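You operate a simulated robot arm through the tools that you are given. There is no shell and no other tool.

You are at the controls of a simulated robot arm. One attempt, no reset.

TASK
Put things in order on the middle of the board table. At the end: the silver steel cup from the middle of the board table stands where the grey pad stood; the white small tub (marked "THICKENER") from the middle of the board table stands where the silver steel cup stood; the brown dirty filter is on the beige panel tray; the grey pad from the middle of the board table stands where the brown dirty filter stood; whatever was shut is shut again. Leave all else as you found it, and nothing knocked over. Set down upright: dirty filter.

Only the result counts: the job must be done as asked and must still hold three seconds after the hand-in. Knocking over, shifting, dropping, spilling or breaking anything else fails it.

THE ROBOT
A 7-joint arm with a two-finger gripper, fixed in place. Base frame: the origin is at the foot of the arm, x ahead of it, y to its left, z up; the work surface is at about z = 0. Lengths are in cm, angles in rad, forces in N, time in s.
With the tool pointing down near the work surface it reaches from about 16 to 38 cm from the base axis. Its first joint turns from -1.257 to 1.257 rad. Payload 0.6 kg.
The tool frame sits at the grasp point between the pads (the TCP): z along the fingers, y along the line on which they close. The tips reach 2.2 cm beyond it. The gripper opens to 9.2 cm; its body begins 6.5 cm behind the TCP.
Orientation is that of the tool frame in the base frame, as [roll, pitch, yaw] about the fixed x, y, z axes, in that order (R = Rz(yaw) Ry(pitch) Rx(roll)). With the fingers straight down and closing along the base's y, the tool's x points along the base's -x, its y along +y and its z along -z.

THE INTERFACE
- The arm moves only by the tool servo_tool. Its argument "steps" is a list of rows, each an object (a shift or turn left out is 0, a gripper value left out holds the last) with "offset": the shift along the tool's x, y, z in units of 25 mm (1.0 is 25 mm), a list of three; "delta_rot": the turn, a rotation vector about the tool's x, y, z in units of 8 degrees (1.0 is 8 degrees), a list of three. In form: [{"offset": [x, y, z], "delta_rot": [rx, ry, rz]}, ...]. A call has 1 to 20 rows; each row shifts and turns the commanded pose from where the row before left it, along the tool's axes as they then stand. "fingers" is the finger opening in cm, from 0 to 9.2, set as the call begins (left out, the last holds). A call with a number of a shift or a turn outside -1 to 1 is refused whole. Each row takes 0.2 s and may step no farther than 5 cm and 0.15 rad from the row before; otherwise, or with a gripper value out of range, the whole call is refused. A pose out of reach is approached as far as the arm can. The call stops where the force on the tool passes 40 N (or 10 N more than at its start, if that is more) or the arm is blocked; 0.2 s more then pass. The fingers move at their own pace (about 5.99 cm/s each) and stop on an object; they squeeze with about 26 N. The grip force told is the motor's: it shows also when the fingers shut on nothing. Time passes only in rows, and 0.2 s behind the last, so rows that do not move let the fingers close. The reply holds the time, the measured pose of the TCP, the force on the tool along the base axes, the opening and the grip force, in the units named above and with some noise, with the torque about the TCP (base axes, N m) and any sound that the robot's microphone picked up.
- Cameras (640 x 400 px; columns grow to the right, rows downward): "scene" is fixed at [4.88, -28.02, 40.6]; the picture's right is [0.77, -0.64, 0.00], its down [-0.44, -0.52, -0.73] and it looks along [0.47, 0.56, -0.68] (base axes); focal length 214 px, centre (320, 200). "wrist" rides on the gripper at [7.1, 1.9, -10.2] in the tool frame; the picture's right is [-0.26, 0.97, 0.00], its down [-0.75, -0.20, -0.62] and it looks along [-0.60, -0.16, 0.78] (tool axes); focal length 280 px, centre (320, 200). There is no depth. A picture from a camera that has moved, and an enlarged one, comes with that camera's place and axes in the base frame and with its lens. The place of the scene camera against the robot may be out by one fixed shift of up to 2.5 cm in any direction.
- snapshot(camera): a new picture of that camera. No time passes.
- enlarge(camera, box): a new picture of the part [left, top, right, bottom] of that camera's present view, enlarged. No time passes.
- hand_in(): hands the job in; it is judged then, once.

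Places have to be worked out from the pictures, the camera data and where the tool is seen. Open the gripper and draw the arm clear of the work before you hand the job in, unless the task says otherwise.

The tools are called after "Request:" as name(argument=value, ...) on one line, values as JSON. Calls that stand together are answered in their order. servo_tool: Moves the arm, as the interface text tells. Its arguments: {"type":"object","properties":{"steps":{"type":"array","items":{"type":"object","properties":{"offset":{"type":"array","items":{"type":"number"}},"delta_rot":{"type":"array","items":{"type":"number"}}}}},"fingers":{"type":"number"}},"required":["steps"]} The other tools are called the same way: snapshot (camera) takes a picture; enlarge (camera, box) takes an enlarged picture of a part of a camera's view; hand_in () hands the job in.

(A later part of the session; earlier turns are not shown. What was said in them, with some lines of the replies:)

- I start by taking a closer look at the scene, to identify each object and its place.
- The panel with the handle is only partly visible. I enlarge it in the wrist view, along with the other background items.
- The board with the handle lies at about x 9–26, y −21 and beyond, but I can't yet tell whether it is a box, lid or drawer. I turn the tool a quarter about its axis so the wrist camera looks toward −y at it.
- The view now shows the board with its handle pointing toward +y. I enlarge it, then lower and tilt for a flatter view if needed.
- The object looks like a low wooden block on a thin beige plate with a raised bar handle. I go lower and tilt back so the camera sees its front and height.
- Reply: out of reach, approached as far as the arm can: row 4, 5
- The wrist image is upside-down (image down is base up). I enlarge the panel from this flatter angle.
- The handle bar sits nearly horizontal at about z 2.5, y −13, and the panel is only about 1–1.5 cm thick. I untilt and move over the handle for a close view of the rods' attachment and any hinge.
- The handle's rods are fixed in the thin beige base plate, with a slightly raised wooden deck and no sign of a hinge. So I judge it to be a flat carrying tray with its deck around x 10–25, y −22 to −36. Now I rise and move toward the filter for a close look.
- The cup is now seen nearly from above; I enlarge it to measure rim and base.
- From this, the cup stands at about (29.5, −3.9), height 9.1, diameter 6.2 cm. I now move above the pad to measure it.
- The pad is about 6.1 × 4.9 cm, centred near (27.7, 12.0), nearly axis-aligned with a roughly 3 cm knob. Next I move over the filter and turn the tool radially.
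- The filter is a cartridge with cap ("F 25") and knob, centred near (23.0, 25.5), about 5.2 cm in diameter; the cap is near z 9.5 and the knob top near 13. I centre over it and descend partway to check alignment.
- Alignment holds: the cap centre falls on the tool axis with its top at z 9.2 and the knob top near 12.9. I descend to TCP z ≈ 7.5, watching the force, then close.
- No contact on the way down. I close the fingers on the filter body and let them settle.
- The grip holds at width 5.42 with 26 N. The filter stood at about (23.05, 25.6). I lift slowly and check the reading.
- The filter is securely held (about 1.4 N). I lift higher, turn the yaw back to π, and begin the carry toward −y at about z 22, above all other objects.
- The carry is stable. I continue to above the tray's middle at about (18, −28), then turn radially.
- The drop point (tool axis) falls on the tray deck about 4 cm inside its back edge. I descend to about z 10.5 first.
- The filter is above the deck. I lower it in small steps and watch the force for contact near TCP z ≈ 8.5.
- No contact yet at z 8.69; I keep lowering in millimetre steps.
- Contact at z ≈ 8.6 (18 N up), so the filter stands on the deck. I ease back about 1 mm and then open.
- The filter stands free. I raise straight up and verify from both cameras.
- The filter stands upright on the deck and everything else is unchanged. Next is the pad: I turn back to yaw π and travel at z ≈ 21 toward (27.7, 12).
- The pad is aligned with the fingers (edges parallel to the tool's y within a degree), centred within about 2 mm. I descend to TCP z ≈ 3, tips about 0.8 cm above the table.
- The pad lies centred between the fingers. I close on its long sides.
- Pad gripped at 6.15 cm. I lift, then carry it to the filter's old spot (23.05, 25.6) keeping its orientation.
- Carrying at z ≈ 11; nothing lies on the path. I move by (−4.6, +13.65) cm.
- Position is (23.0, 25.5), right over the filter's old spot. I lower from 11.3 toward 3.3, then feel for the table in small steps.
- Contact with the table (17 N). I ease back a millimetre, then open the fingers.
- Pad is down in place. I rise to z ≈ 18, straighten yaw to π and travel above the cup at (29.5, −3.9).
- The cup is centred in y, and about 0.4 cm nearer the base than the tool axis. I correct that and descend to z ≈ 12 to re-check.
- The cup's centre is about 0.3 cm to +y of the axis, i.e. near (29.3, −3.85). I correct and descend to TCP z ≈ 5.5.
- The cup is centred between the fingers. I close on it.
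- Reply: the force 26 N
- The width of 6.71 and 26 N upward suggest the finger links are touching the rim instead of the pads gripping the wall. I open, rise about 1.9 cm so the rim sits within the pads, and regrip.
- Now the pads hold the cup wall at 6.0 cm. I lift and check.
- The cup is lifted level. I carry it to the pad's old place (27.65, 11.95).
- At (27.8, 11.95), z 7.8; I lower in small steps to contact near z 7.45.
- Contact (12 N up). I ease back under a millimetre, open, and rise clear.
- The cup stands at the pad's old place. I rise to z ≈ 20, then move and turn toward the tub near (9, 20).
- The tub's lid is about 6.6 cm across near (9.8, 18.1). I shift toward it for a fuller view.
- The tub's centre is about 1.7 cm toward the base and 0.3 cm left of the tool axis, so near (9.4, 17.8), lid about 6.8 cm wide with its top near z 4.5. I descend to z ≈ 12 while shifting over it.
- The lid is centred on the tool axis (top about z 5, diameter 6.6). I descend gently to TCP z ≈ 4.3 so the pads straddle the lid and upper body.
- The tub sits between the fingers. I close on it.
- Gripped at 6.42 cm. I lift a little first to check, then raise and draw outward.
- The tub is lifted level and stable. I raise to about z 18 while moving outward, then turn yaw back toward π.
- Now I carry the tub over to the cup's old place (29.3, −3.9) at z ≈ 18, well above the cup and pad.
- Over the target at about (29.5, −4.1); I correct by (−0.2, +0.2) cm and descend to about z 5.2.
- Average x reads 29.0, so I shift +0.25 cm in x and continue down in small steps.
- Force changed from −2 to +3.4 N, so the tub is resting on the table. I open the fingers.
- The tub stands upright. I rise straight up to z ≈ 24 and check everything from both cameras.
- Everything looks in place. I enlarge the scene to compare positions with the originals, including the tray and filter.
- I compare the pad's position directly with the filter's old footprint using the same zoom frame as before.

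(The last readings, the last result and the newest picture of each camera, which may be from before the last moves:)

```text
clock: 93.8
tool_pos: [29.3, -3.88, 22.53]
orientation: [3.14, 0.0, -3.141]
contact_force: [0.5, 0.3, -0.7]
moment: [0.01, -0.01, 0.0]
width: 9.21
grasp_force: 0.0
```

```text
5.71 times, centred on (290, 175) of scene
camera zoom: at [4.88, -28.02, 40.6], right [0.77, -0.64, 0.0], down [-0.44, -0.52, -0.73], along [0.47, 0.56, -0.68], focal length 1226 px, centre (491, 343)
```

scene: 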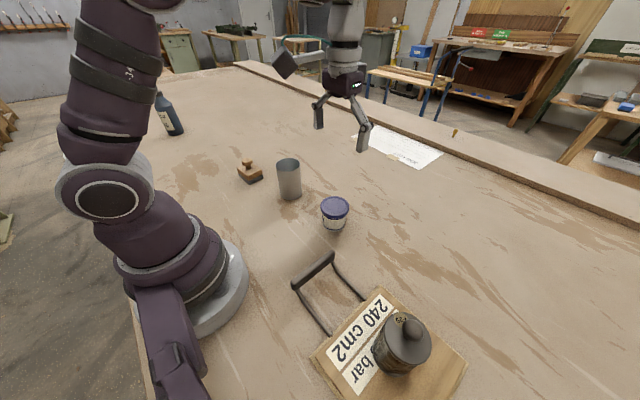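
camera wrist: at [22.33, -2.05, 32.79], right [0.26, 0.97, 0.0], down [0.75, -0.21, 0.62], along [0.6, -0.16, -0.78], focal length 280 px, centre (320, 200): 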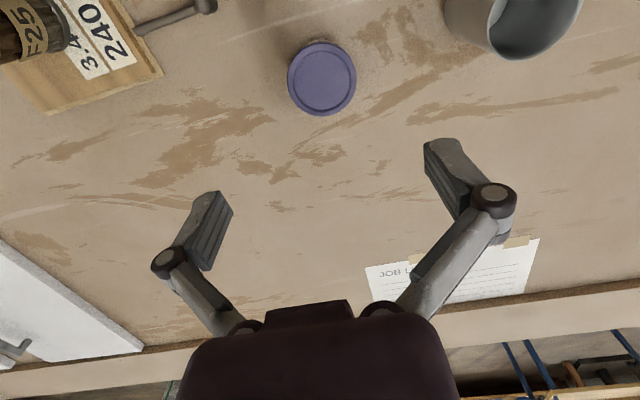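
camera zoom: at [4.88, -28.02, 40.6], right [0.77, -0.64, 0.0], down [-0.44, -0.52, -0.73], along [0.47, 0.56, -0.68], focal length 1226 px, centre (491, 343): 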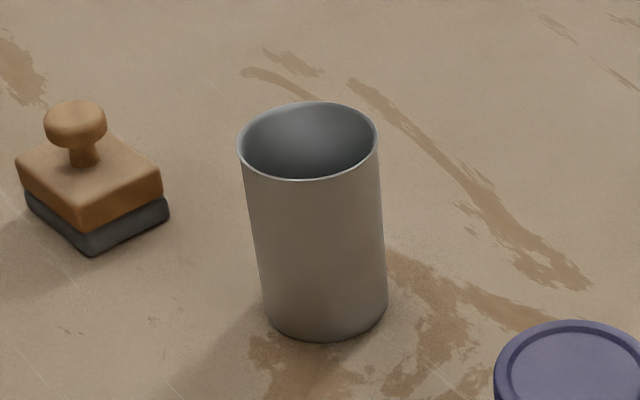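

All four items match the old footprints within about half a centimetre, the filter stands upright on the tray, and the tray, bottle and the rest are unmoved. I draw the open gripper back to its starting pose, clear of the work.

Request:
servo_tool(steps=[{"offset": [0, 0, -0.9]}, {"offset": [0, 0, -0.9]}, {"offset": [0.4, 0.9, 0]}, {"offset": [0.45, 0.9, 0]}, {"offset": [0.45, 0.9, 0]}, {"offset": [0.45, 0.8, 0]}, {"offset": [0.35, 0.7, 0]}, {}, {}, {}], fingers=9.2)

Request:
snapshot(camera="scene")

Request:
snapshot(camera="wrist")

```text
clock: 96.0
tool_pos: [23.95, 6.84, 26.9]
orientation: [3.14, 0.001, 3.141]
contact_force: [0.5, 0.3, 0.1]
moment: [-0.01, 0.04, -0.01]
width: 9.19
grasp_force: 0.1
```

```text
taken
```

scene: 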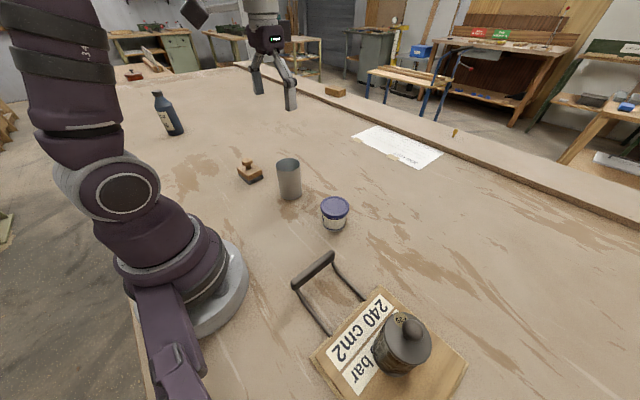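

```text
taken
camera wrist: at [17.01, 8.62, 37.25], right [0.26, 0.97, 0.0], down [0.75, -0.21, 0.62], along [0.6, -0.16, -0.78], focal length 280 px, centre (320, 200)
```

wrist: 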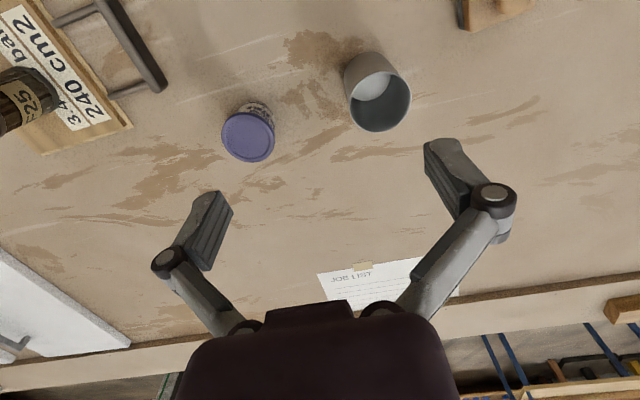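

The arm is back at its start pose with the gripper open. The final pictures show the cup, tub, pad and filter all upright in their required places, so I hand the job in.

Request:
hand_in()

```text
The job is handed in.
```

The job is handed in. The final pictures show all four things upright in their required places, and nothing else appears to have moved.

- **Filter:** it stands upright near the middle of the tray's deck, about 4 cm in from the back edge.
- **Grey pad:** it stands where the filter stood, about 0.5 cm off by comparing the scene pictures.
- **Steel cup:** it stands where the pad stood, about 0.6 cm off. My first grip on it caught the rim, so I opened and gripped it again higher. It shifted by only a millimetre or two then.
- **White tub:** it stands where the cup stood, within a few millimetres.

**Tray and lids:** I took the wooden board with the handle, marked "240 cm2 / 3.4-3.8 bar", to be the beige panel tray. It showed no hinge, drawer or lid to open, so I opened nothing. The tub and filter went over with their lids on.

The arm is back at its starting pose with the gripper open, clear of the work.
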